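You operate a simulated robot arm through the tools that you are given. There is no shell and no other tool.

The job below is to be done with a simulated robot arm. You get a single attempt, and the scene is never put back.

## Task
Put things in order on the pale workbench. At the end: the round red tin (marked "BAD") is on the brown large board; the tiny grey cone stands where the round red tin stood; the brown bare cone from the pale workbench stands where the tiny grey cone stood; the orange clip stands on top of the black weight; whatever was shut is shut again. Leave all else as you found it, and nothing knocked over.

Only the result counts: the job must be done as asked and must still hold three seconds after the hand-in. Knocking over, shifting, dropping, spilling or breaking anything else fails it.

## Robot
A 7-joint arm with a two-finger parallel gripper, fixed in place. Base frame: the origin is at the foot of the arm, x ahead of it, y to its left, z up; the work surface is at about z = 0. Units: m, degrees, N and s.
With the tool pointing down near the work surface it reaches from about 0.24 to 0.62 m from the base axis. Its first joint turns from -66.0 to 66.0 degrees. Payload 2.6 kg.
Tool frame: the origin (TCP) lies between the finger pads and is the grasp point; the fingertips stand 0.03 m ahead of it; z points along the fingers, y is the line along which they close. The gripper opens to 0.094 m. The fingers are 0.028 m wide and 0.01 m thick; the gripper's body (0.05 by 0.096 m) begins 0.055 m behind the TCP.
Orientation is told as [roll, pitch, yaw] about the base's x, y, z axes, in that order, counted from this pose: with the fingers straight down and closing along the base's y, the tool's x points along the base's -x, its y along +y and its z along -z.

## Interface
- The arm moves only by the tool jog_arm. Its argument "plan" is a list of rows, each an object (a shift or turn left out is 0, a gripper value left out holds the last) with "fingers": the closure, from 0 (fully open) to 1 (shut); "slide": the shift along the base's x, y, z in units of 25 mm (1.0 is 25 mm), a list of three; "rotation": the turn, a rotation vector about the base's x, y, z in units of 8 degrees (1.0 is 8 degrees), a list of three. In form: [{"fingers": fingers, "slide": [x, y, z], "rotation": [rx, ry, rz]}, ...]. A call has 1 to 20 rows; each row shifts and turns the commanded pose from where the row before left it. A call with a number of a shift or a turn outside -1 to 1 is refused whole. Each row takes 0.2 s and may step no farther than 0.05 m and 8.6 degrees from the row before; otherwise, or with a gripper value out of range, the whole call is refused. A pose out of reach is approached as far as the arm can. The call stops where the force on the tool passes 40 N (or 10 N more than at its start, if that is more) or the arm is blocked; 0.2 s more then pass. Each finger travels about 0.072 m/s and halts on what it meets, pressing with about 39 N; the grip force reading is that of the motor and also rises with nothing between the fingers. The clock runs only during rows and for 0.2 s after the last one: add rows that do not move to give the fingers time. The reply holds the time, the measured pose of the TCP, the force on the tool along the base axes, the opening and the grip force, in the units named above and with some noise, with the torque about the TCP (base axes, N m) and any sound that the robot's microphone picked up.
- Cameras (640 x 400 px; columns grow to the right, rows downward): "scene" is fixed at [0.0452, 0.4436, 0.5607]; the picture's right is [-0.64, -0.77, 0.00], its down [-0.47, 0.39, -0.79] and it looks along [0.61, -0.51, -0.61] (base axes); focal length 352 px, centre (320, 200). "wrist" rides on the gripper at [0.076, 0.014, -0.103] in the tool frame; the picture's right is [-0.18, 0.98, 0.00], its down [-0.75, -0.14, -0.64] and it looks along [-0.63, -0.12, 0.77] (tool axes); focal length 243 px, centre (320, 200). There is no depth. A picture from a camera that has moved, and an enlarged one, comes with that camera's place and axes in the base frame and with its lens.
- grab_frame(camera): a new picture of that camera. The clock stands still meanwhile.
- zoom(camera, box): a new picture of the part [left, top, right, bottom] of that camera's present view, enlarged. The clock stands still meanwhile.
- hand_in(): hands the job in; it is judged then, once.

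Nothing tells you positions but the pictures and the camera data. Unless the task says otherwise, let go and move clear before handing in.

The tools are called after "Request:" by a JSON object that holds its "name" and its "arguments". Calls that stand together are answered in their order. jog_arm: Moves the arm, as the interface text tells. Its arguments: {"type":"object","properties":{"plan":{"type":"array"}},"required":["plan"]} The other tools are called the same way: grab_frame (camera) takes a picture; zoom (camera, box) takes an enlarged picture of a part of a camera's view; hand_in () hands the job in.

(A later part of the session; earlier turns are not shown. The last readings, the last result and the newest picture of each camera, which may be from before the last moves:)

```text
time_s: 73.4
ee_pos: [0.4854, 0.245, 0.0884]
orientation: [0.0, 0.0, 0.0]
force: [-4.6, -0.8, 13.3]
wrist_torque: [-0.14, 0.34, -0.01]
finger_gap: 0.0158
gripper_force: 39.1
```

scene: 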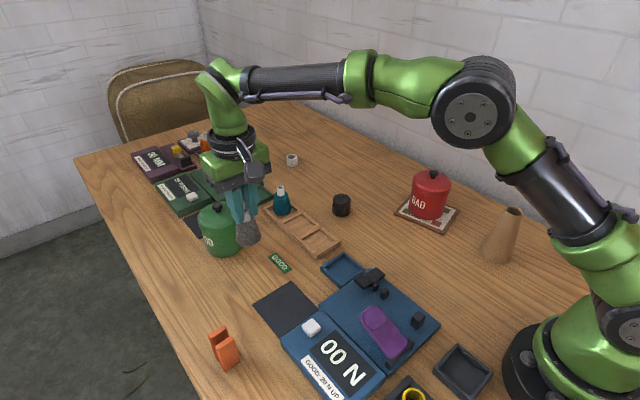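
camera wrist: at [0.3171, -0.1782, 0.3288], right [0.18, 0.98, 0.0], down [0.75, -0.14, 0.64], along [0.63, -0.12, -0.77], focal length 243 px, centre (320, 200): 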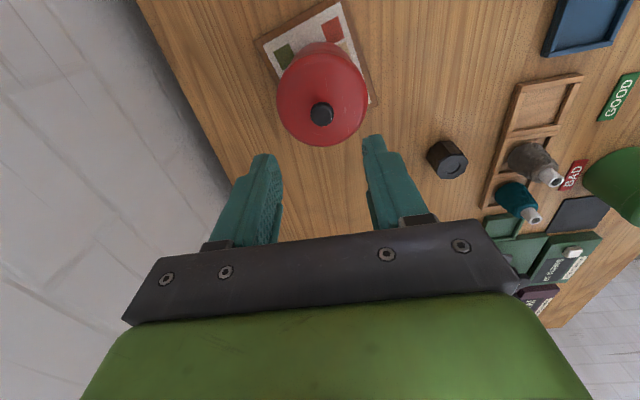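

The grey cone is standing on the bench (13 N reaction). I'll release and rise straight up.

Request:
{"name": "jog_arm", "arguments": {"plan": [{"fingers": 0.55}, {}, {}, {"slide": [0, 0, 0.4]}, {"slide": [0, 0, 1]}, {"slide": [0, 0, 1]}, {"slide": [0, 0, 1]}, {"slide": [0, 0, 1]}, {}]}}

Request:
{"name": "zoom", "arguments": {"camera": "scene", "box": [190, 190, 340, 300]}}

Request:
{"name": "zoom", "arguments": {"camera": "wrist", "box": [200, 0, 440, 200]}}

```text
time_s: 75.4
ee_pos: [0.4864, 0.2446, 0.1971]
orientation: [0.0, -0.1, 0.1]
force: [0.9, 0.3, -0.1]
wrist_torque: [0.02, 0.01, -0.02]
finger_gap: 0.0422
gripper_force: 0.1
```

```text
3.64 times, centred on (265, 245) of scene
camera zoom: at [0.0452, 0.4436, 0.5607], right [-0.64, -0.77, 0.0], down [-0.47, 0.39, -0.79], along [0.61, -0.51, -0.61], focal length 1278 px, centre (520, 36)
```

zoom: 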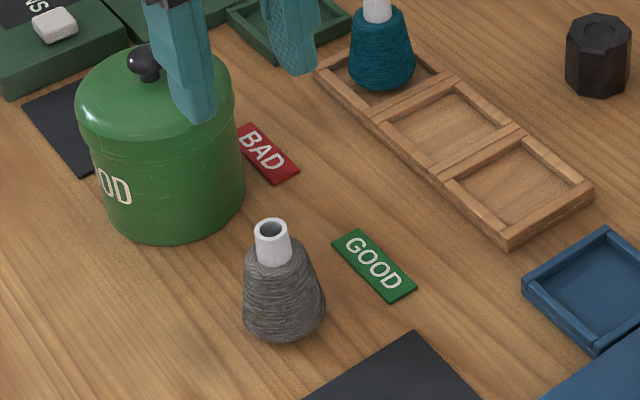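

```text
2.00 times, centred on (320, 100) of wrist
camera zoom: at [0.4098, 0.2584, 0.2995], right [0.18, 0.98, 0.0], down [0.75, -0.14, 0.64], along [0.63, -0.12, -0.77], focal length 485 px, centre (320, 400)
```

zoom: 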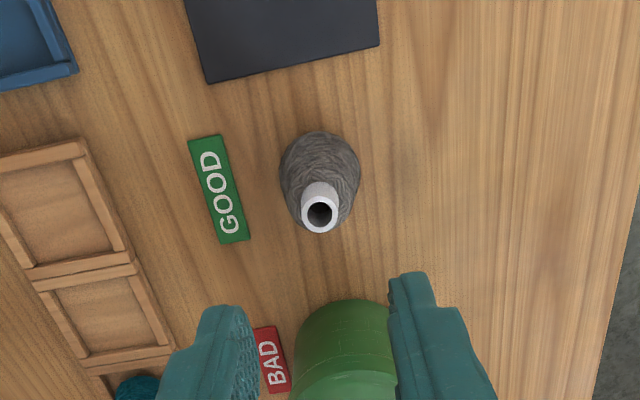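

The grey cone now stands where the red tin stood, and the middle tray cell is empty (centre ≈ (0.551, 0.083)). Next I'll move above the brown bare cone near (0.21, -0.20) to measure it.

Request:
{"name": "jog_arm", "arguments": {"plan": [{"fingers": 0, "slide": [0, 0, 1]}, {"slide": [0, 0, 1]}, {"slide": [-0.524, -0.988, 0.1]}, {"slide": [-0.524, -0.988, 0.1]}, {"slide": [-0.524, -0.988, 0.1]}, {"slide": [-0.524, -0.988, 0.1]}, {"slide": [-0.524, -0.988, 0.1]}, {"slide": [-0.524, -0.988, 0.1]}, {"slide": [-0.524, -0.988, 0.1]}, {"slide": [-0.524, -0.988, 0.1]}, {"slide": [-0.524, -0.988, 0.1]}, {"slide": [-0.524, -0.988, 0.1]}, {"slide": [-0.524, -0.988, 0.1]}, {"slide": [-0.524, -0.988, 0.1]}, {"slide": [-0.524, -0.988, 0.1]}, {"slide": [-0.524, -0.988, 0.1]}, {"slide": [-0.524, -0.988, 0.1]}, {"slide": [-0.524, -0.988, 0.1]}, {"slide": [-0.524, -0.988, 0.1]}, {"slide": [-0.524, -0.988, 0.1]}]}}

Request:
{"name": "grab_frame", "arguments": {"camera": "wrist"}}

Request:
{"name": "grab_frame", "arguments": {"camera": "scene"}}

```text
time_s: 79.6
ee_pos: [0.2494, -0.2018, 0.2906]
orientation: [0.0, 0.0, 0.0]
force: [0.8, 0.6, -1.0]
wrist_torque: [-0.01, 0.0, 0.0]
finger_gap: 0.0939
gripper_force: 0.1
```

```text
taken
camera wrist: at [0.173, -0.1884, 0.3946], right [0.18, 0.98, 0.0], down [0.75, -0.14, 0.64], along [0.63, -0.12, -0.77], focal length 243 px, centre (320, 200)
```

wrist: 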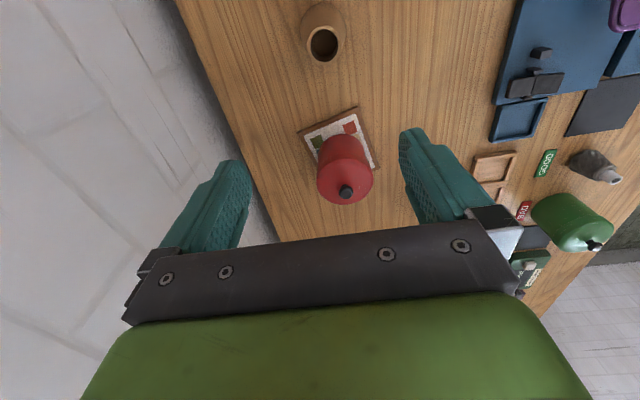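

```text
taken
```

scene: 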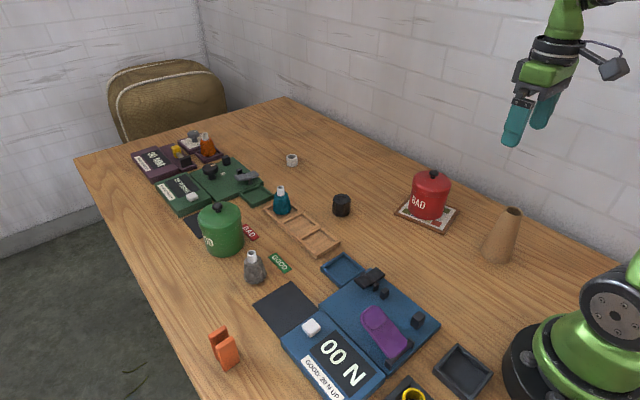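

Request:
{"name": "zoom", "arguments": {"camera": "wrist", "box": [270, 0, 380, 80]}}

Request:
{"name": "zoom", "arguments": {"camera": "scene", "box": [465, 195, 545, 270]}}

```text
5.00 times, centred on (325, 40) of wrist
camera zoom: at [0.173, -0.1884, 0.3946], right [0.18, 0.98, 0.0], down [0.75, -0.14, 0.64], along [0.63, -0.12, -0.77], focal length 1213 px, centre (295, 1000)
```

zoom: 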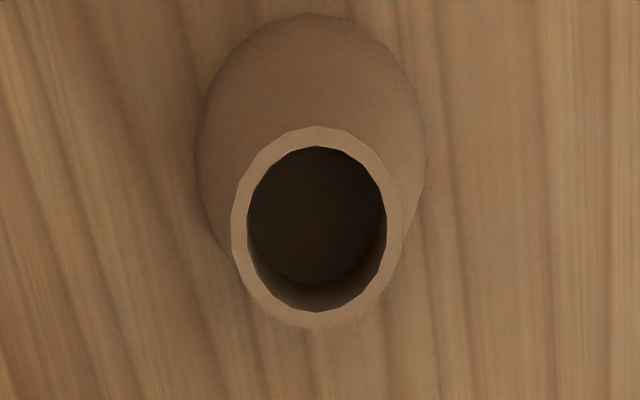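

```text
5.33 times, centred on (505, 232) of scene
camera zoom: at [0.0452, 0.4437, 0.5607], right [-0.64, -0.77, 0.0], down [-0.47, 0.39, -0.79], along [0.61, -0.51, -0.61], focal length 1875 px, centre (-667, 27)
```

zoom: 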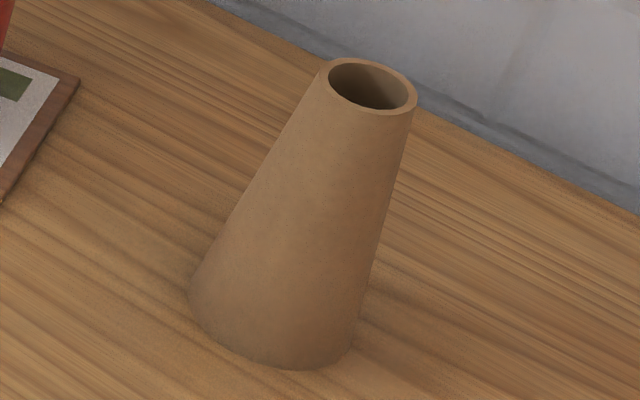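

The brown cone stands at ≈ (0.210, -0.190), about 0.06 wide at the base and 0.124 tall. I need the tray cell's exact size to see how the cone will stand there, so I'll zoom on it while the view is clear.

Request:
{"name": "zoom", "arguments": {"camera": "scene", "box": [278, 205, 330, 245]}}

Request:
{"name": "zoom", "arguments": {"camera": "wrist", "box": [450, 130, 550, 200]}}

Request:
{"name": "zoom", "arguments": {"camera": "scene", "box": [300, 215, 350, 260]}}

```text
10.00 times, centred on (304, 225) of scene
camera zoom: at [0.0452, 0.4437, 0.5607], right [-0.64, -0.77, 0.0], down [-0.47, 0.39, -0.79], along [0.61, -0.51, -0.61], focal length 3516 px, centre (480, -50)
```

zoom: 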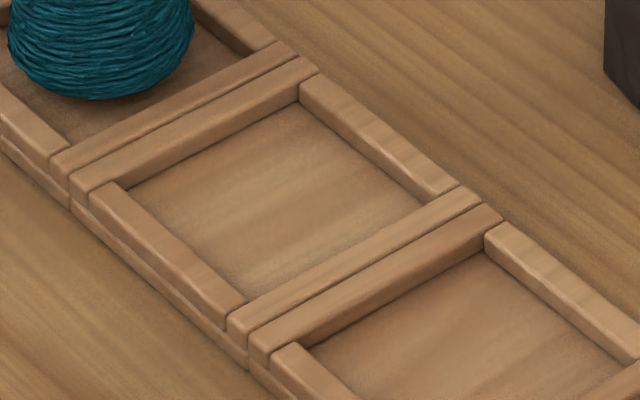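

```text
5.71 times, centred on (500, 165) of wrist
camera zoom: at [0.173, -0.1884, 0.3946], right [0.18, 0.98, 0.0], down [0.75, -0.14, 0.64], along [0.63, -0.12, -0.77], focal length 1386 px, centre (-709, 400)
```

zoom: 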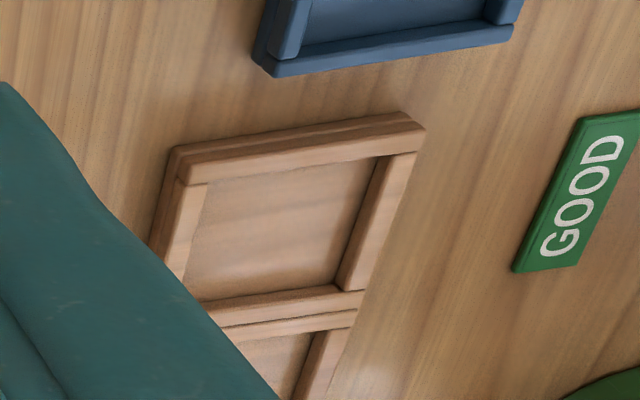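

```text
8.89 times, centred on (325, 238) of scene
camera zoom: at [0.0452, 0.4437, 0.5607], right [-0.64, -0.77, 0.0], down [-0.47, 0.39, -0.79], along [0.61, -0.51, -0.61], focal length 3125 px, centre (276, -133)
```

zoom: 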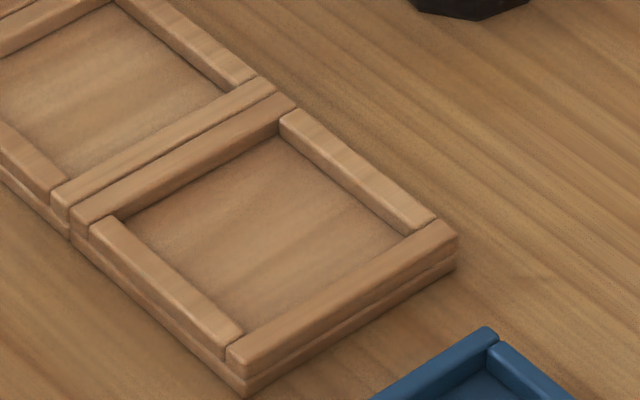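

The tray cells are ≈ 0.0695 m outside and ≈ 0.054 m inside, so the 0.06 m cone will stand on the cell's rim, centred on (0.551, 0.084). I'll go over the brown cone for a closer look.

Request:
{"name": "jog_arm", "arguments": {"plan": [{"slide": [-0.4, 0.11, -0.8]}, {"slide": [-0.4, 0.11, -0.8]}, {"slide": [-0.4, 0.11, -0.8]}, {"slide": [-0.38, 0.12, -0.8]}, {}]}}

Request:
{"name": "zoom", "arguments": {"camera": "wrist", "box": [220, 30, 420, 180]}}

Request:
{"name": "zoom", "arguments": {"camera": "scene", "box": [465, 170, 565, 270]}}

```text
time_s: 80.8
ee_pos: [0.2084, -0.1894, 0.2115]
orientation: [0.0, 0.1, 0.0]
force: [-0.3, 0.3, -0.1]
wrist_torque: [0.0, 0.0, -0.02]
finger_gap: 0.0941
gripper_force: 0.0
```

```text
2.67 times, centred on (320, 105) of wrist
camera zoom: at [0.1322, -0.1757, 0.313], right [0.18, 0.98, 0.0], down [0.75, -0.14, 0.64], along [0.63, -0.12, -0.77], focal length 647 px, centre (320, 453)
```

zoom: 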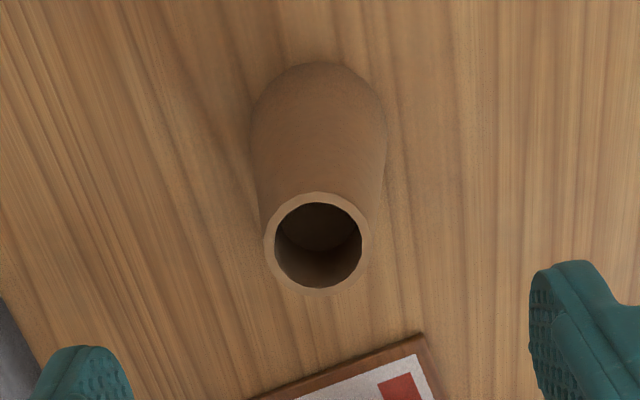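

```text
4.00 times, centred on (515, 220) of scene
camera zoom: at [0.0452, 0.4436, 0.5607], right [-0.64, -0.77, 0.0], down [-0.47, 0.39, -0.79], along [0.61, -0.51, -0.61], focal length 1406 px, centre (-460, 120)
```

zoom: 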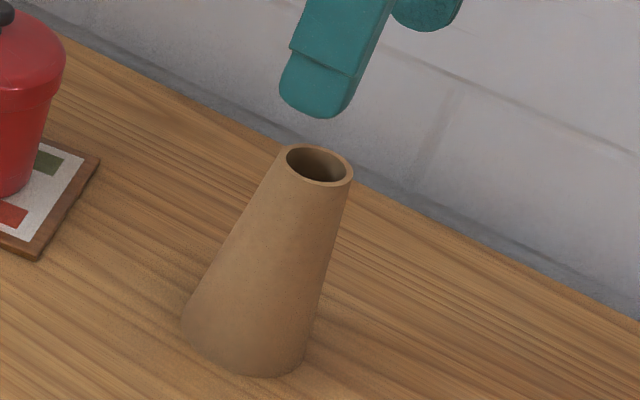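

The cone's axis ≈ (0.209, -0.190) lies between the fingers. I'll descend around its upper part.

Request:
{"name": "jog_arm", "arguments": {"plan": [{"fingers": 0.3, "slide": [0.02, 0, -0.93]}, {"slide": [0, 0, -0.93]}, {"slide": [0, 0, -0.93]}, {"slide": [0, 0, -0.93]}, {"slide": [0, 0, -0.93]}, {}]}}

Request:
{"name": "zoom", "arguments": {"camera": "scene", "box": [465, 170, 565, 270]}}

Request:
{"name": "grab_frame", "arguments": {"camera": "wrist"}}

```text
time_s: 82.2
ee_pos: [0.2088, -0.1874, 0.0948]
orientation: [-0.1, 0.0, 0.0]
force: [0.2, 0.7, 0.4]
wrist_torque: [-0.02, 0.0, 0.01]
finger_gap: 0.066
gripper_force: 0.0
```

```text
4.00 times, centred on (515, 220) of scene
camera zoom: at [0.0452, 0.4436, 0.5607], right [-0.64, -0.77, 0.0], down [-0.47, 0.39, -0.79], along [0.61, -0.51, -0.61], focal length 1406 px, centre (-460, 120)
```

zoom: 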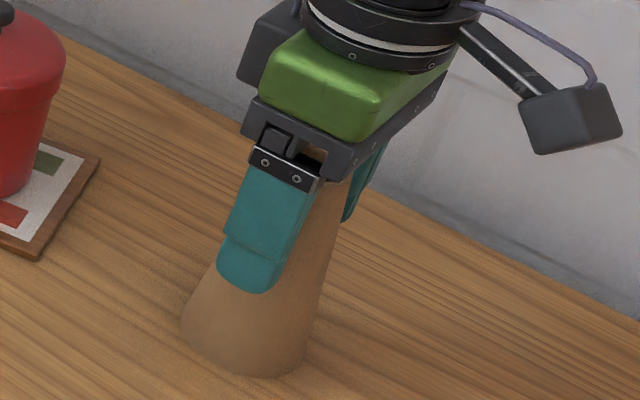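

```text
taken
camera wrist: at [0.133, -0.1745, 0.1972], right [0.18, 0.98, 0.0], down [0.75, -0.14, 0.64], along [0.63, -0.12, -0.77], focal length 243 px, centre (320, 200)
```

wrist: 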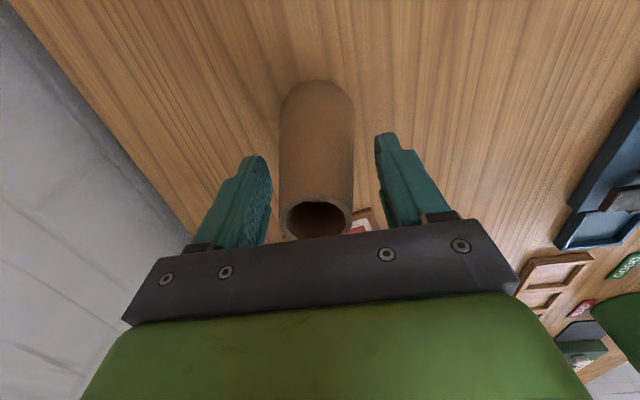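

The fingers surround the cone evenly. I'll close on it.

Request:
{"name": "jog_arm", "arguments": {"plan": [{"fingers": 1}, {}, {}, {}]}}

Request:
{"name": "zoom", "arguments": {"camera": "scene", "box": [465, 170, 565, 270]}}

```text
time_s: 83.2
ee_pos: [0.2095, -0.1876, 0.0949]
orientation: [0.0, 0.1, 0.0]
force: [0.8, 0.1, -1.4]
wrist_torque: [0.02, 0.01, -0.02]
finger_gap: 0.0439
gripper_force: 38.6
```

```text
4.00 times, centred on (515, 220) of scene
camera zoom: at [0.0452, 0.4436, 0.5607], right [-0.64, -0.77, 0.0], down [-0.47, 0.39, -0.79], along [0.61, -0.51, -0.61], focal length 1406 px, centre (-460, 120)
```

zoom: 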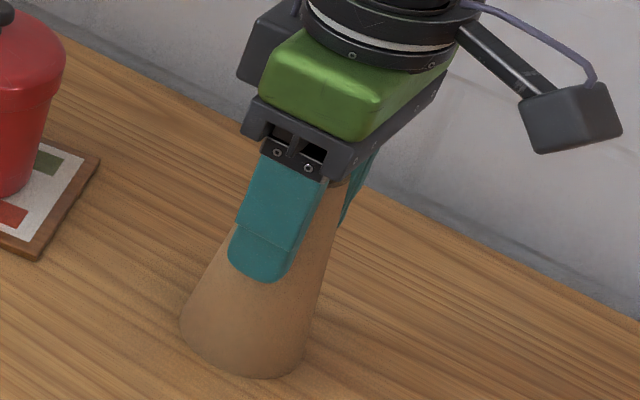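

It holds the cone (gap 44 mm). I'll lift slowly and check it stays upright.

Request:
{"name": "jog_arm", "arguments": {"plan": [{"slide": [0, 0, 0.2]}, {"slide": [0, 0, 0.3]}, {"slide": [0, 0, 0.5]}, {"slide": [0, 0, 0.6]}, {}]}}

Request:
{"name": "zoom", "arguments": {"camera": "scene", "box": [465, 140, 585, 260]}}

Request:
{"name": "grab_frame", "arguments": {"camera": "wrist"}}

```text
time_s: 84.4
ee_pos: [0.2085, -0.1875, 0.1358]
orientation: [0.0, -0.1, 0.0]
force: [0.6, -0.1, -0.6]
wrist_torque: [-0.02, 0.02, -0.02]
finger_gap: 0.0439
gripper_force: 39.3
```

```text
3.33 times, centred on (525, 200) of scene
camera zoom: at [0.0452, 0.4436, 0.5607], right [-0.64, -0.77, 0.0], down [-0.47, 0.39, -0.79], along [0.61, -0.51, -0.61], focal length 1172 px, centre (-363, 200)
```

zoom: 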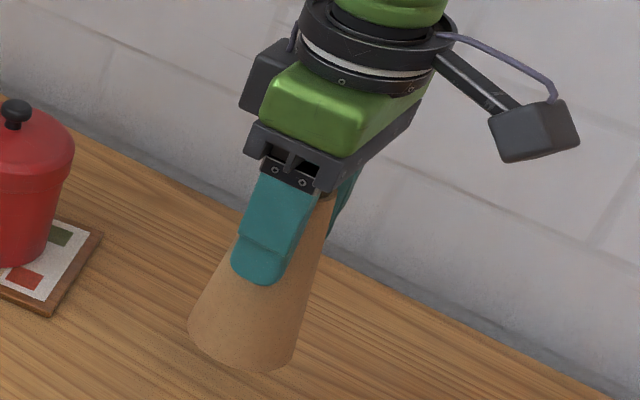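

```text
taken
camera wrist: at [0.1329, -0.1743, 0.2376], right [0.18, 0.98, 0.0], down [0.75, -0.14, 0.64], along [0.63, -0.12, -0.77], focal length 243 px, centre (320, 200)
```

wrist: 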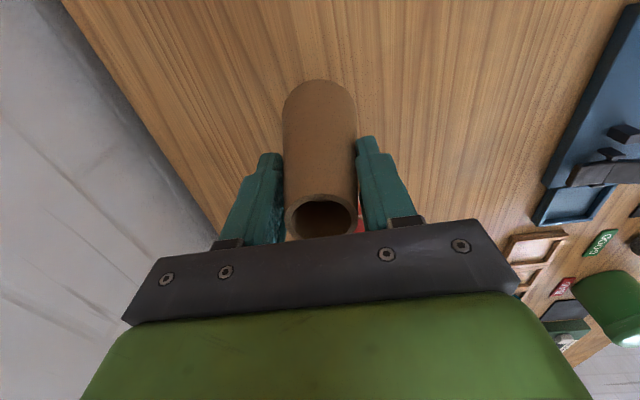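

The brown cone hangs upright. I'll raise it and carry it over the middle cell, centre ≈ (0.551, 0.085).

Request:
{"name": "jog_arm", "arguments": {"plan": [{"slide": [0, 0, 1]}, {"slide": [0, 0, 1]}, {"slide": [0, 0, 1]}, {"slide": [0, 0, 0.4]}, {"slide": [0.977, 0.78, 0]}, {"slide": [0.977, 0.78, 0]}, {"slide": [0.977, 0.78, 0]}, {"slide": [0.977, 0.78, 0]}, {"slide": [0.977, 0.78, 0]}, {"slide": [0.977, 0.78, 0]}, {"slide": [0.977, 0.78, 0]}, {"slide": [0.977, 0.78, 0]}, {"slide": [0.977, 0.78, 0]}, {"slide": [0.977, 0.78, 0]}, {"slide": [0.977, 0.78, 0]}, {"slide": [0.977, 0.78, 0]}, {"slide": [0.977, 0.78, 0]}, {"slide": [0.977, 0.78, 0]}, {}, {}]}}

Request:
{"name": "zoom", "arguments": {"camera": "wrist", "box": [200, 20, 440, 220]}}

Request:
{"name": "zoom", "arguments": {"camera": "scene", "box": [240, 130, 360, 250]}}

```text
time_s: 88.6
ee_pos: [0.5517, 0.0834, 0.2221]
orientation: [0.0, 0.0, 0.0]
force: [0.3, 0.5, 0.1]
wrist_torque: [0.0, -0.01, 0.02]
finger_gap: 0.0435
gripper_force: 39.3
```

```text
2.00 times, centred on (320, 120) of wrist
camera zoom: at [0.4753, 0.0975, 0.3234], right [0.18, 0.98, 0.0], down [0.75, -0.14, 0.64], along [0.63, -0.12, -0.77], focal length 485 px, centre (320, 360)
```

zoom: 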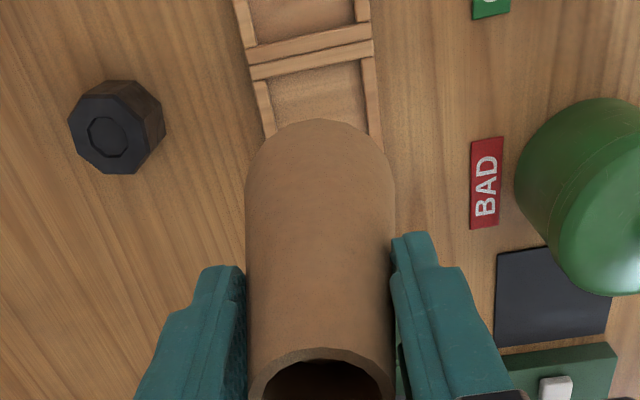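

```text
3.33 times, centred on (300, 190) of scene
camera zoom: at [0.0452, 0.4436, 0.5607], right [-0.64, -0.77, 0.0], down [-0.47, 0.39, -0.79], along [0.61, -0.51, -0.61], focal length 1172 px, centre (387, 233)
```

zoom: 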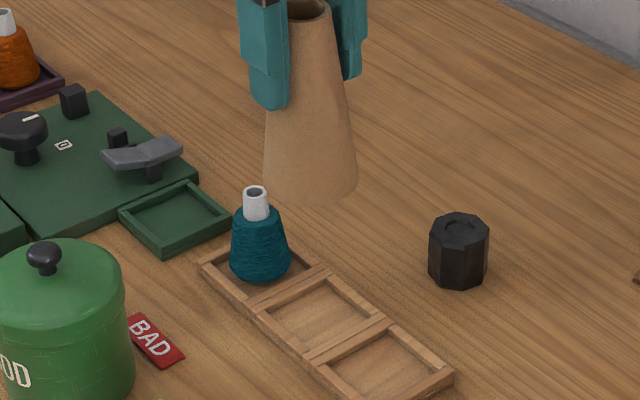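

The cone's base centre measures ≈ (0.5516, 0.0845), matching the cell's centre within a millimetre. I'll lower to just above the tray and verify.

Request:
{"name": "jog_arm", "arguments": {"plan": [{"slide": [0, 0.02, -0.95]}, {"slide": [0, 0, -0.95]}, {"slide": [0, 0, -0.95]}, {"slide": [0, 0, -0.95]}, {}]}}

Request:
{"name": "zoom", "arguments": {"camera": "wrist", "box": [220, 40, 420, 200]}}

Request:
{"name": "zoom", "arguments": {"camera": "scene", "box": [260, 160, 350, 250]}}

```text
time_s: 89.8
ee_pos: [0.5527, 0.0835, 0.1271]
orientation: [0.1, 0.0, 0.0]
force: [0.9, 0.3, -0.2]
wrist_torque: [-0.01, 0.01, 0.0]
finger_gap: 0.0436
gripper_force: 38.7
```

```text
2.50 times, centred on (320, 120) of wrist
camera zoom: at [0.4761, 0.0976, 0.2292], right [0.18, 0.98, 0.0], down [0.75, -0.14, 0.64], along [0.63, -0.12, -0.77], focal length 606 px, centre (320, 400)
```

zoom: 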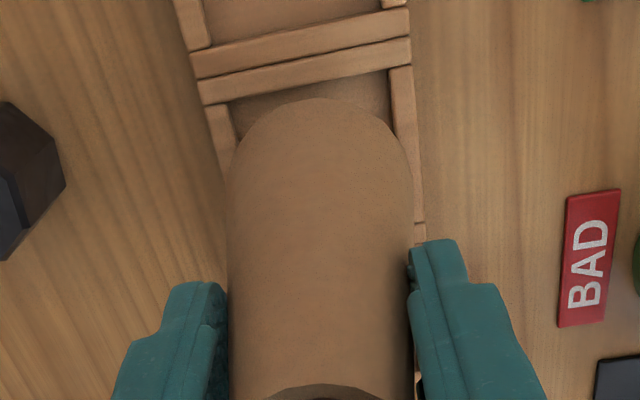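

```text
4.44 times, centred on (305, 205) of scene
camera zoom: at [0.0452, 0.4436, 0.5607], right [-0.64, -0.77, 0.0], down [-0.47, 0.39, -0.79], along [0.61, -0.51, -0.61], focal length 1563 px, centre (387, 178)
```

zoom: 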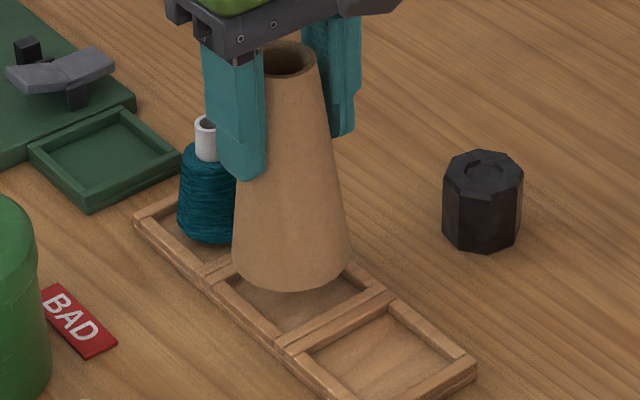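

Alignment still looks right. I'll lower in finer steps to the rim.

Request:
{"name": "jog_arm", "arguments": {"plan": [{"slide": [-0.04, 0.02, -0.3]}, {"slide": [0, 0, -0.25]}, {}]}}

Request:
{"name": "jog_arm", "arguments": {"plan": [{"slide": [0, 0, -0.06]}, {}]}}

Request:
{"name": "jog_arm", "arguments": {"plan": [{"slide": [0, 0, -0.05]}, {}]}}

```text
time_s: 90.6
ee_pos: [0.5516, 0.0848, 0.1127]
orientation: [0.0, 0.0, -0.1]
force: [-0.1, 0.0, 0.2]
wrist_torque: [-0.03, -0.03, 0.0]
finger_gap: 0.0437
gripper_force: 39.2
```

```text
time_s: 91.2
ee_pos: [0.5508, 0.0853, 0.1104]
orientation: [0.1, -0.1, -0.1]
force: [-0.7, 0.0, -1.1]
wrist_torque: [0.03, 0.02, -0.03]
finger_gap: 0.0436
gripper_force: 39.1
```

```text
time_s: 91.8
ee_pos: [0.5507, 0.0846, 0.1101]
orientation: [0.0, 0.0, 0.0]
force: [-0.1, 0.2, 0.1]
wrist_torque: [-0.02, -0.01, 0.01]
finger_gap: 0.0435
gripper_force: 38.8
```

Request:
{"name": "zoom", "arguments": {"camera": "scene", "box": [275, 195, 335, 245]}}

Request:
{"name": "zoom", "arguments": {"camera": "wrist", "box": [240, 40, 400, 140]}}

```text
8.00 times, centred on (305, 220) of scene
camera zoom: at [0.0452, 0.4436, 0.5607], right [-0.64, -0.77, 0.0], down [-0.47, 0.39, -0.79], along [0.61, -0.51, -0.61], focal length 2813 px, centre (440, 40)
```

zoom: 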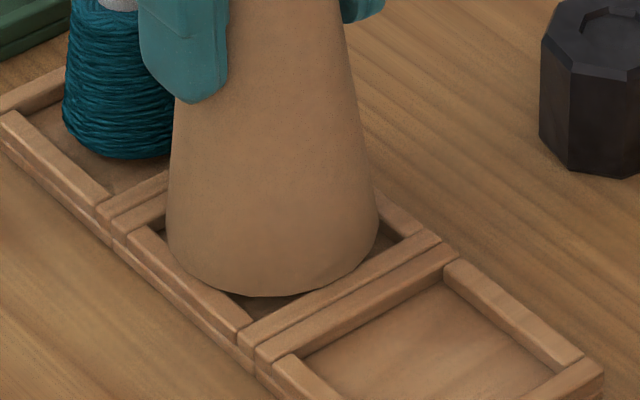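

```text
4.00 times, centred on (320, 90) of wrist
camera zoom: at [0.4743, 0.0985, 0.2116], right [0.18, 0.98, 0.0], down [0.75, -0.14, 0.64], along [0.63, -0.12, -0.77], focal length 970 px, centre (320, 640)
```

zoom: 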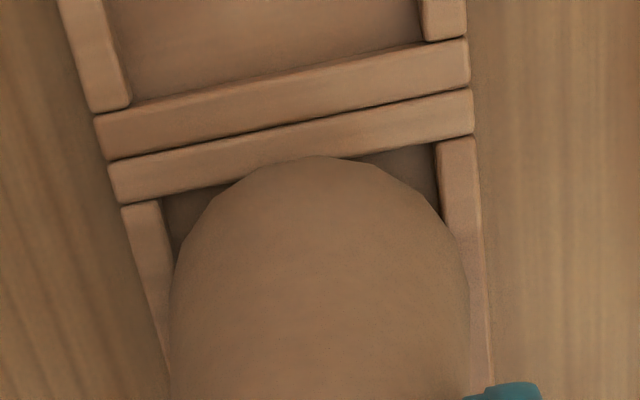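

The cone's base is just above the rim. I'll zoom in hard on the edges to measure how it overlaps each wall before setting it down.

Request:
{"name": "zoom", "arguments": {"camera": "scene", "box": [280, 215, 320, 240]}}

Request:
{"name": "zoom", "arguments": {"camera": "wrist", "box": [270, 60, 370, 120]}}

```text
16.00 times, centred on (300, 228) of scene
camera zoom: at [0.0452, 0.4436, 0.5607], right [-0.64, -0.77, 0.0], down [-0.47, 0.39, -0.79], along [0.61, -0.51, -0.61], focal length 5625 px, centre (640, -240)
```

zoom: 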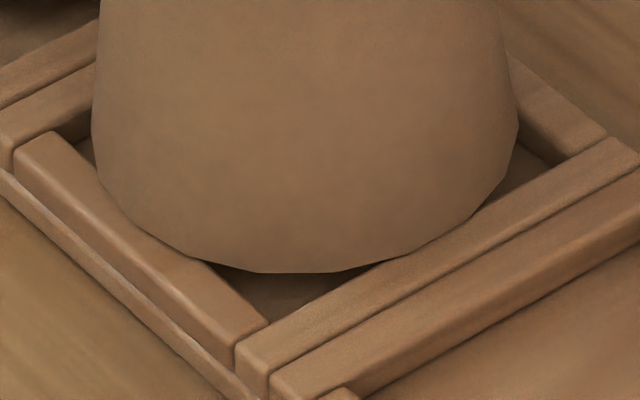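

```text
6.40 times, centred on (320, 90) of wrist
camera zoom: at [0.4743, 0.0985, 0.2116], right [0.18, 0.98, 0.0], down [0.75, -0.14, 0.64], along [0.63, -0.12, -0.77], focal length 1553 px, centre (320, 904)
```

zoom: 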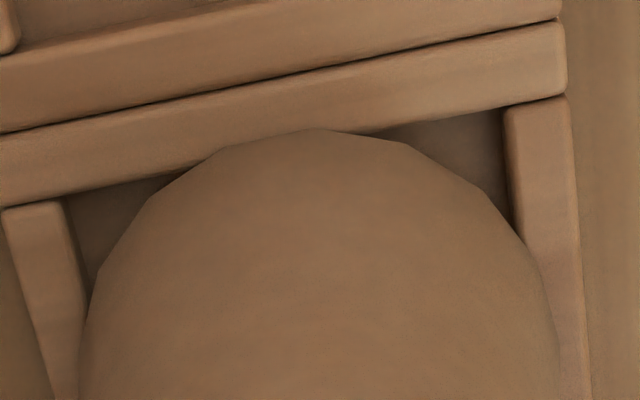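

The base overlaps all four walls by roughly 2.5–4 mm, nearly centred. I'll nudge 1 mm toward the base and continue down until it bears.

Request:
{"name": "jog_arm", "arguments": {"plan": [{"slide": [-0.04, 0, -0.04]}, {}]}}

Request:
{"name": "jog_arm", "arguments": {"plan": [{"slide": [0, 0, -0.04]}, {}]}}

Request:
{"name": "jog_arm", "arguments": {"plan": [{"slide": [0, 0, -0.04]}, {}]}}

```text
time_s: 92.4
ee_pos: [0.549, 0.0845, 0.1087]
orientation: [0.0, -0.1, 0.0]
force: [0.9, 0.1, 5.1]
wrist_torque: [-0.01, -0.05, -0.03]
finger_gap: 0.0436
gripper_force: 38.8
```

```text
time_s: 93.0
ee_pos: [0.5516, 0.0852, 0.1091]
orientation: [0.0, -0.1, -0.2]
force: [-6.8, -1.8, 18.7]
wrist_torque: [-0.14, 0.52, -0.04]
finger_gap: 0.0434
gripper_force: 38.8
```

```text
time_s: 93.6
ee_pos: [0.5504, 0.0856, 0.108]
orientation: [0.1, -0.2, 0.1]
force: [-11.2, -0.7, 30.6]
wrist_torque: [-0.07, 0.67, -0.04]
finger_gap: 0.0433
gripper_force: 38.6
```

The cone is bearing on the rim. I'll relieve the excess push slightly before letting go.

Request:
{"name": "jog_arm", "arguments": {"plan": [{"slide": [0, 0, 0.06]}, {}]}}

Request:
{"name": "zoom", "arguments": {"camera": "scene", "box": [275, 175, 335, 245]}}

```text
time_s: 94.2
ee_pos: [0.5512, 0.0846, 0.1087]
orientation: [0.0, -0.3, 0.1]
force: [5.6, 1.7, 14.9]
wrist_torque: [0.22, -0.68, 0.04]
finger_gap: 0.0434
gripper_force: 39.0
```

```text
5.71 times, centred on (305, 210) of scene
camera zoom: at [0.0451, 0.4436, 0.5608], right [-0.64, -0.77, 0.0], down [-0.47, 0.39, -0.79], along [0.61, -0.51, -0.61], focal length 2009 px, centre (406, 143)
```

zoom: 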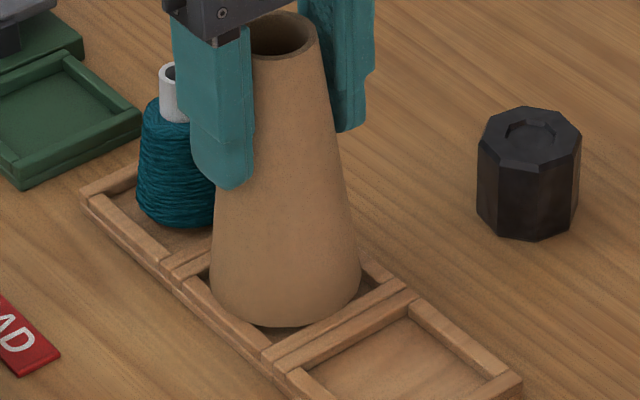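

Request:
{"name": "jog_arm", "arguments": {"plan": [{"slide": [0, 0, 0.02]}, {}]}}

```text
time_s: 94.8
ee_pos: [0.5492, 0.0856, 0.1082]
orientation: [0.1, 0.0, 0.0]
force: [5.8, 2.1, 11.4]
wrist_torque: [0.11, -0.6, 0.0]
finger_gap: 0.0435
gripper_force: 38.9
```

Force is moderate now. I'll open the fingers and look before rising.

Request:
{"name": "jog_arm", "arguments": {"plan": [{"fingers": 0.25}, {}, {}]}}

Request:
{"name": "zoom", "arguments": {"camera": "scene", "box": [275, 175, 335, 245]}}

```text
time_s: 95.6
ee_pos: [0.5494, 0.0833, 0.1091]
orientation: [0.0, 0.0, 0.0]
force: [0.5, 0.3, 0.9]
wrist_torque: [-0.01, -0.03, 0.01]
finger_gap: 0.0706
gripper_force: 0.0
```

```text
5.71 times, centred on (305, 210) of scene
camera zoom: at [0.0452, 0.4436, 0.5607], right [-0.64, -0.77, 0.0], down [-0.47, 0.39, -0.79], along [0.61, -0.51, -0.61], focal length 2009 px, centre (406, 143)
```

zoom: 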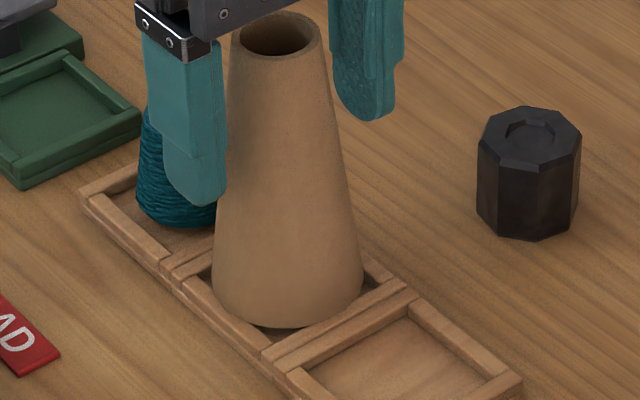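

The cone stands by itself on the cell. I'll rise straight up and inspect it.

Request:
{"name": "jog_arm", "arguments": {"plan": [{"slide": [0, 0, 0.4]}, {"slide": [0, 0, 0.8]}, {"slide": [0, 0, 1]}, {"slide": [0, 0, 1]}, {"slide": [0, 0, 1]}, {}]}}

Request:
{"name": "zoom", "arguments": {"camera": "scene", "box": [265, 175, 345, 245]}}

Request:
{"name": "zoom", "arguments": {"camera": "wrist", "box": [220, 30, 420, 180]}}

```text
time_s: 97.0
ee_pos: [0.5504, 0.0845, 0.2134]
orientation: [0.0, 0.0, 0.0]
force: [-0.1, 0.4, -0.2]
wrist_torque: [0.04, -0.01, 0.0]
finger_gap: 0.0705
gripper_force: 0.2
```

```text
5.71 times, centred on (305, 210) of scene
camera zoom: at [0.0452, 0.4436, 0.5607], right [-0.64, -0.77, 0.0], down [-0.47, 0.39, -0.79], along [0.61, -0.51, -0.61], focal length 2009 px, centre (406, 143)
```

zoom: 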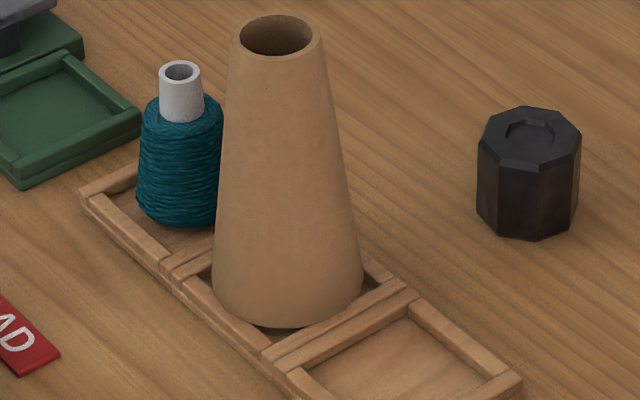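

```text
2.67 times, centred on (320, 105) of wrist
camera zoom: at [0.4737, 0.0983, 0.3156], right [0.18, 0.98, 0.0], down [0.75, -0.14, 0.64], along [0.63, -0.12, -0.77], focal length 647 px, centre (320, 453)
```

zoom: 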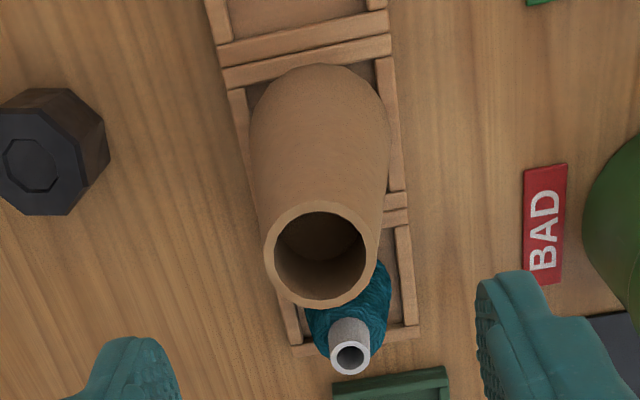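

The cone stands upright. I'll zoom closely to verify its support on the walls.

Request:
{"name": "zoom", "arguments": {"camera": "wrist", "box": [280, 40, 360, 110]}}

Request:
{"name": "zoom", "arguments": {"camera": "scene", "box": [280, 210, 320, 240]}}

```text
5.71 times, centred on (320, 75) of wrist
camera zoom: at [0.4737, 0.0983, 0.3156], right [0.18, 0.98, 0.0], down [0.75, -0.14, 0.64], along [0.63, -0.12, -0.77], focal length 1386 px, centre (320, 914)
```

zoom: 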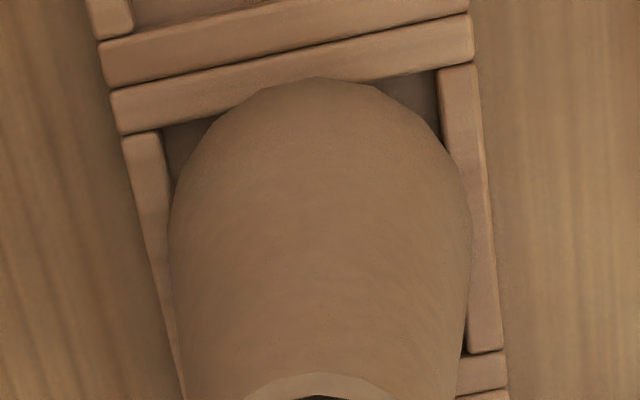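

```text
13.33 times, centred on (300, 225) of scene
camera zoom: at [0.0452, 0.4436, 0.5607], right [-0.64, -0.77, 0.0], down [-0.47, 0.39, -0.79], along [0.61, -0.51, -0.61], focal length 4688 px, centre (587, -133)
```

zoom: 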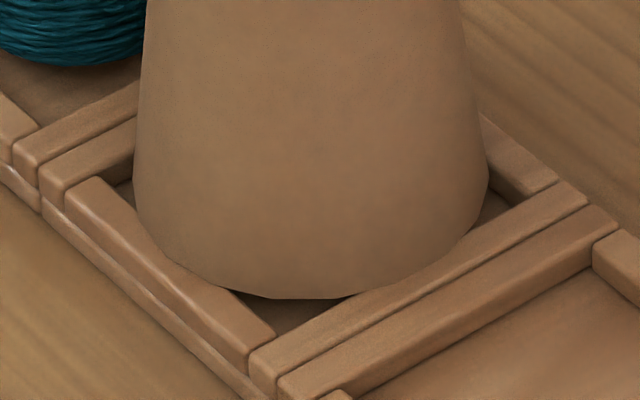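

The brown cone overlaps all four walls by about 3 mm and is well seated. Now the orange clip near (0.38, 0.37): I'll move over to look at it.

Request:
{"name": "jog_arm", "arguments": {"plan": [{"slide": [0, 0, 0.8]}, {"slide": [-0.691, 0.929, 0.15]}, {"slide": [-0.691, 0.929, 0.15]}, {"slide": [-0.691, 0.929, 0.15]}, {"slide": [-0.691, 0.929, 0.15]}, {"slide": [-0.691, 0.929, 0.15]}, {"slide": [-0.691, 0.929, 0.15]}, {"slide": [-0.691, 0.929, 0.15]}, {"slide": [-0.691, 0.929, 0.15]}, {"slide": [-0.691, 0.929, 0.15]}, {"slide": [-0.691, 0.929, 0.15]}, {"slide": [-0.691, 0.929, 0.15]}, {}]}}

Request:
{"name": "grab_frame", "arguments": {"camera": "wrist"}}

Request:
{"name": "zoom", "arguments": {"camera": "scene", "box": [195, 315, 255, 380]}}

```text
time_s: 99.8
ee_pos: [0.3582, 0.3416, 0.2757]
orientation: [0.0, 0.1, 0.0]
force: [-0.1, -0.1, -0.4]
wrist_torque: [0.02, -0.01, 0.01]
finger_gap: 0.0707
gripper_force: 0.1
```

```text
taken
camera wrist: at [0.283, 0.3554, 0.378], right [0.18, 0.98, 0.0], down [0.75, -0.14, 0.64], along [0.63, -0.12, -0.77], focal length 243 px, centre (320, 200)
```

wrist: 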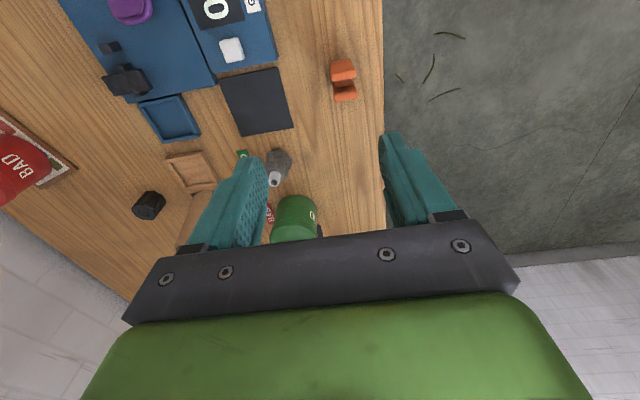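

```text
6.15 times, centred on (225, 348) of scene
camera zoom: at [0.0452, 0.4437, 0.5607], right [-0.64, -0.77, 0.0], down [-0.47, 0.39, -0.79], along [0.61, -0.51, -0.61], focal length 2164 px, centre (905, -708)
```

zoom: 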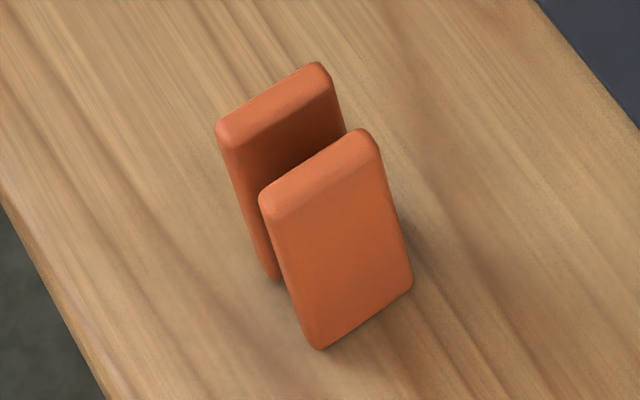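

Request:
{"name": "zoom", "arguments": {"camera": "wrist", "box": [310, 45, 380, 115]}}

```text
5.71 times, centred on (345, 80) of wrist
camera zoom: at [0.283, 0.3554, 0.378], right [0.18, 0.98, 0.0], down [0.75, -0.14, 0.64], along [0.63, -0.12, -0.77], focal length 1386 px, centre (177, 886)
```

zoom: 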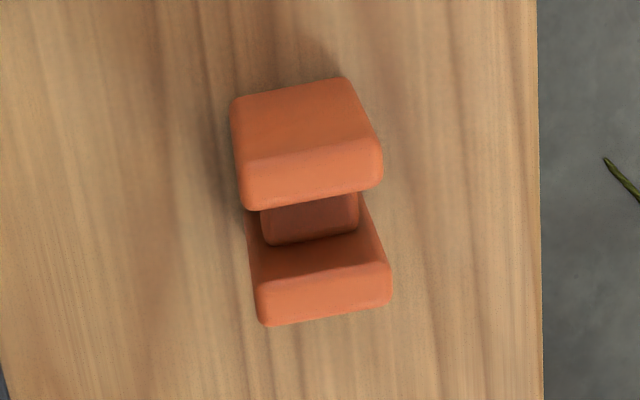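

The clip is two upright plates (x ≈ 0.355–0.389, y ≈ 0.356–0.384, ~0.058 tall) joined by a web; closing along y will grip both plates' edges without squeezing it. Let me look closely at the weight's top before picking.

Request:
{"name": "zoom", "arguments": {"camera": "scene", "box": [325, 185, 360, 220]}}

Request:
{"name": "zoom", "arguments": {"camera": "wrist", "box": [120, 180, 180, 230]}}

Request:
{"name": "zoom", "arguments": {"camera": "scene", "box": [205, 320, 250, 375]}}

```text
11.43 times, centred on (342, 202) of scene
camera zoom: at [0.0452, 0.4437, 0.5607], right [-0.64, -0.77, 0.0], down [-0.47, 0.39, -0.79], along [0.61, -0.51, -0.61], focal length 4018 px, centre (63, 171)
```

zoom: 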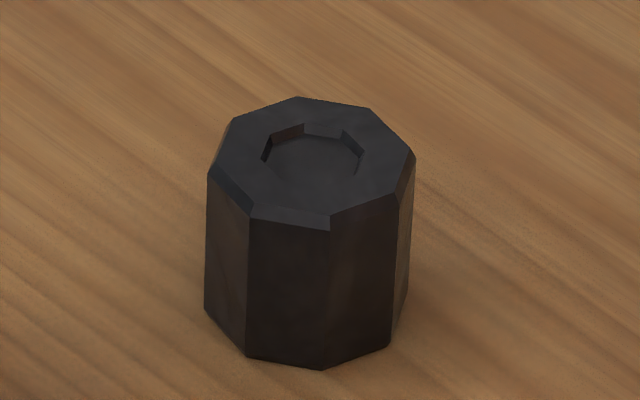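

```text
8.00 times, centred on (150, 205) of wrist
camera zoom: at [0.283, 0.3554, 0.378], right [0.18, 0.98, 0.0], down [0.75, -0.14, 0.64], along [0.63, -0.12, -0.77], focal length 1941 px, centre (1680, 160)
```

zoom: 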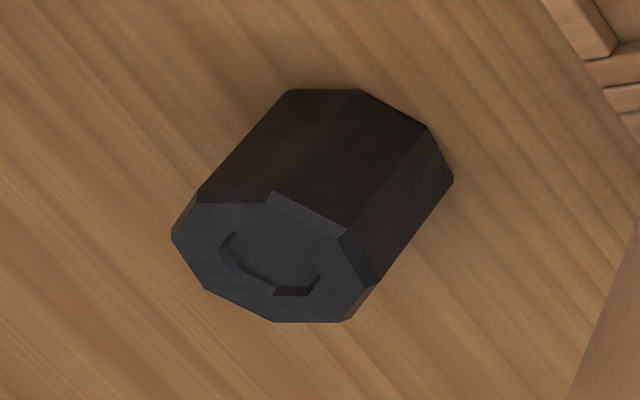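

```text
7.27 times, centred on (228, 348) of scene
camera zoom: at [0.0452, 0.4437, 0.5607], right [-0.64, -0.77, 0.0], down [-0.47, 0.39, -0.79], along [0.61, -0.51, -0.61], focal length 2557 px, centre (993, -873)
```

zoom: 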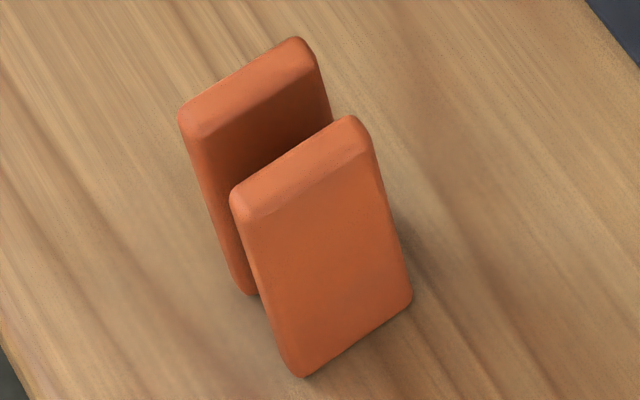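

The weight's top is at ≈ (0.5285, -0.027, 0.047), about 0.044 m across with a small recess. Now I'll position the gripper over the clip at ≈ (0.372, 0.370).

Request:
{"name": "jog_arm", "arguments": {"plan": [{"slide": [0.092, 0.189, -0.83]}, {"slide": [0.092, 0.189, -0.83]}, {"slide": [0.092, 0.189, -0.83]}, {"slide": [0.092, 0.189, -0.83]}, {"slide": [0.092, 0.189, -0.83]}, {"slide": [0.092, 0.189, -0.83]}, {}]}}

Request:
{"name": "zoom", "arguments": {"camera": "wrist", "box": [220, 60, 420, 220]}}

Request:
{"name": "zoom", "arguments": {"camera": "scene", "box": [180, 270, 280, 380]}}

```text
time_s: 101.4
ee_pos: [0.3733, 0.3679, 0.1505]
orientation: [0.0, 0.0, -0.1]
force: [0.1, 0.0, 0.1]
wrist_torque: [0.01, -0.01, -0.01]
finger_gap: 0.0705
gripper_force: 0.0
```

```text
2.50 times, centred on (320, 140) of wrist
camera zoom: at [0.297, 0.3812, 0.2527], right [0.18, 0.98, 0.0], down [0.75, -0.14, 0.64], along [0.63, -0.12, -0.77], focal length 606 px, centre (320, 350)
```

zoom: 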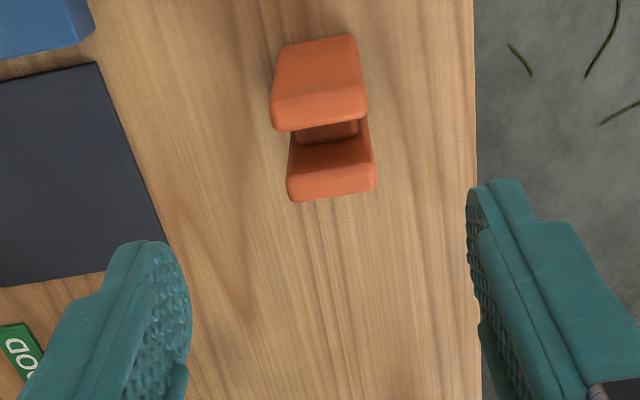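

```text
3.64 times, centred on (230, 325) of scene
camera zoom: at [0.0452, 0.4436, 0.5607], right [-0.64, -0.77, 0.0], down [-0.47, 0.39, -0.79], along [0.61, -0.51, -0.61], focal length 1278 px, centre (647, -254)
```

zoom: 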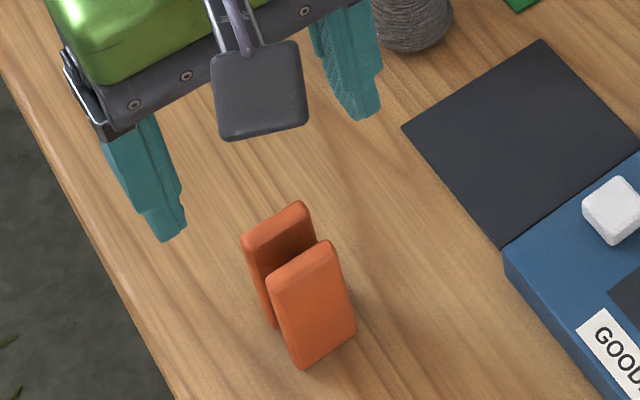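

The clip's centre is ≈ (0.372, 0.369), right under the gripper. I'll descend around it.

Request:
{"name": "jog_arm", "arguments": {"plan": [{"slide": [-0.04, 0.05, -0.84]}, {"slide": [0, 0, -0.84]}, {"slide": [0, 0, -0.84]}, {"slide": [0, 0, -0.84]}, {"slide": [0, 0, -0.8]}, {}]}}

Request:
{"name": "zoom", "arguments": {"camera": "wrist", "box": [220, 60, 420, 220]}}

Request:
{"name": "zoom", "arguments": {"camera": "scene", "box": [180, 280, 280, 380]}}

```text
time_s: 102.8
ee_pos: [0.3725, 0.3689, 0.0456]
orientation: [0.0, 0.0, 0.0]
force: [-0.7, 0.5, -0.9]
wrist_torque: [-0.02, 0.02, 0.04]
finger_gap: 0.0705
gripper_force: 0.1
```

```text
2.50 times, centred on (320, 140) of wrist
camera zoom: at [0.2965, 0.3831, 0.1479], right [0.18, 0.98, 0.0], down [0.75, -0.14, 0.64], along [0.63, -0.12, -0.77], focal length 606 px, centre (320, 350)
```

zoom: 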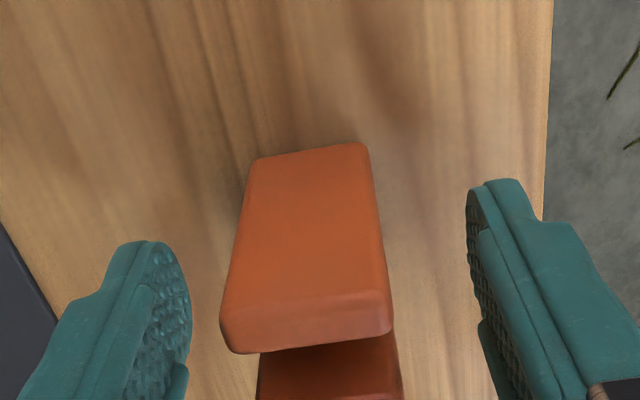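

```text
4.00 times, centred on (230, 330) of scene
camera zoom: at [0.0452, 0.4436, 0.5607], right [-0.64, -0.77, 0.0], down [-0.47, 0.39, -0.79], along [0.61, -0.51, -0.61], focal length 1406 px, centre (680, -320)
```

zoom: 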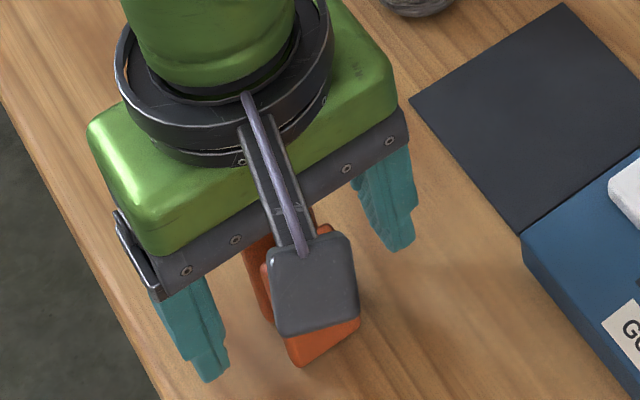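

The fingers straddle the clip's narrow edges. I'll close gently and check.

Request:
{"name": "jog_arm", "arguments": {"plan": [{"fingers": 1}, {}, {}, {}]}}

Request:
{"name": "zoom", "arguments": {"camera": "wrist", "box": [220, 60, 420, 220]}}

```text
time_s: 103.8
ee_pos: [0.3727, 0.3704, 0.0449]
orientation: [0.0, 0.0, 0.1]
force: [-0.5, -0.3, -0.4]
wrist_torque: [0.02, 0.02, 0.0]
finger_gap: 0.0334
gripper_force: 38.7
```

```text
2.50 times, centred on (320, 140) of wrist
camera zoom: at [0.2966, 0.3831, 0.1482], right [0.18, 0.98, 0.0], down [0.75, -0.14, 0.64], along [0.63, -0.12, -0.77], focal length 606 px, centre (320, 350)
```

zoom: 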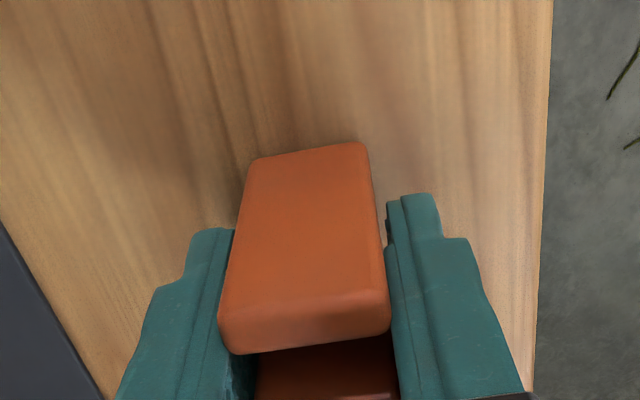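

Gripped (33 mm). I'll lift slowly and check.

Request:
{"name": "jog_arm", "arguments": {"plan": [{"slide": [0, 0, 0.2]}, {"slide": [0, 0, 0.4]}, {"slide": [0, 0, 0.6]}, {"slide": [0, 0, 0.8]}, {}]}}

Request:
{"name": "zoom", "arguments": {"camera": "wrist", "box": [200, 60, 440, 220]}}

Request:
{"name": "zoom", "arguments": {"camera": "scene", "box": [180, 260, 280, 370]}}

```text
time_s: 105.0
ee_pos: [0.3716, 0.3694, 0.0975]
orientation: [0.1, 0.0, 0.0]
force: [-0.9, 0.0, -1.5]
wrist_torque: [0.02, 0.02, 0.0]
finger_gap: 0.0333
gripper_force: 38.6
```

```text
2.50 times, centred on (320, 140) of wrist
camera zoom: at [0.2961, 0.3828, 0.1985], right [0.18, 0.98, 0.0], down [0.75, -0.14, 0.64], along [0.63, -0.12, -0.77], focal length 606 px, centre (320, 350)
```

zoom: 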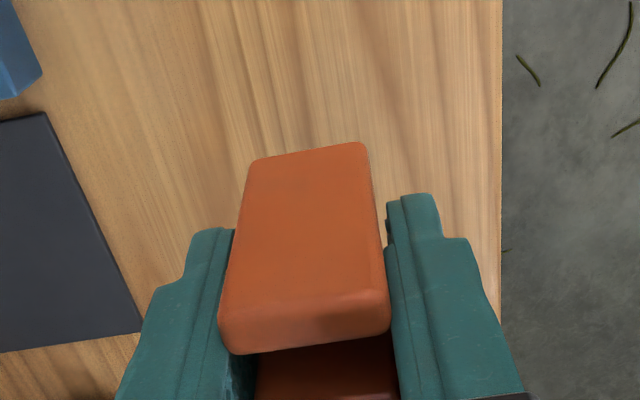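

```text
3.64 times, centred on (230, 315) of scene
camera zoom: at [0.0452, 0.4436, 0.5607], right [-0.64, -0.77, 0.0], down [-0.47, 0.39, -0.79], along [0.61, -0.51, -0.61], focal length 1278 px, centre (647, -218)
```

zoom: 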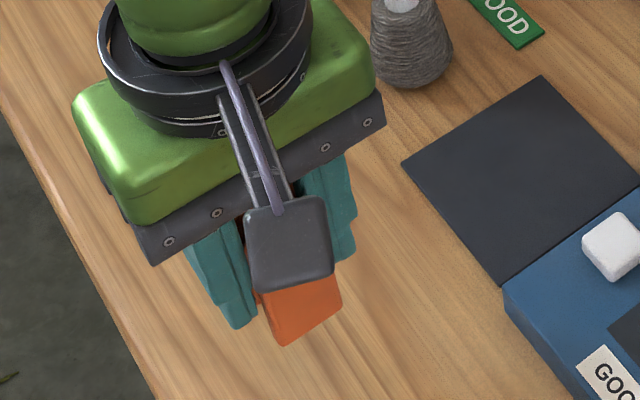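

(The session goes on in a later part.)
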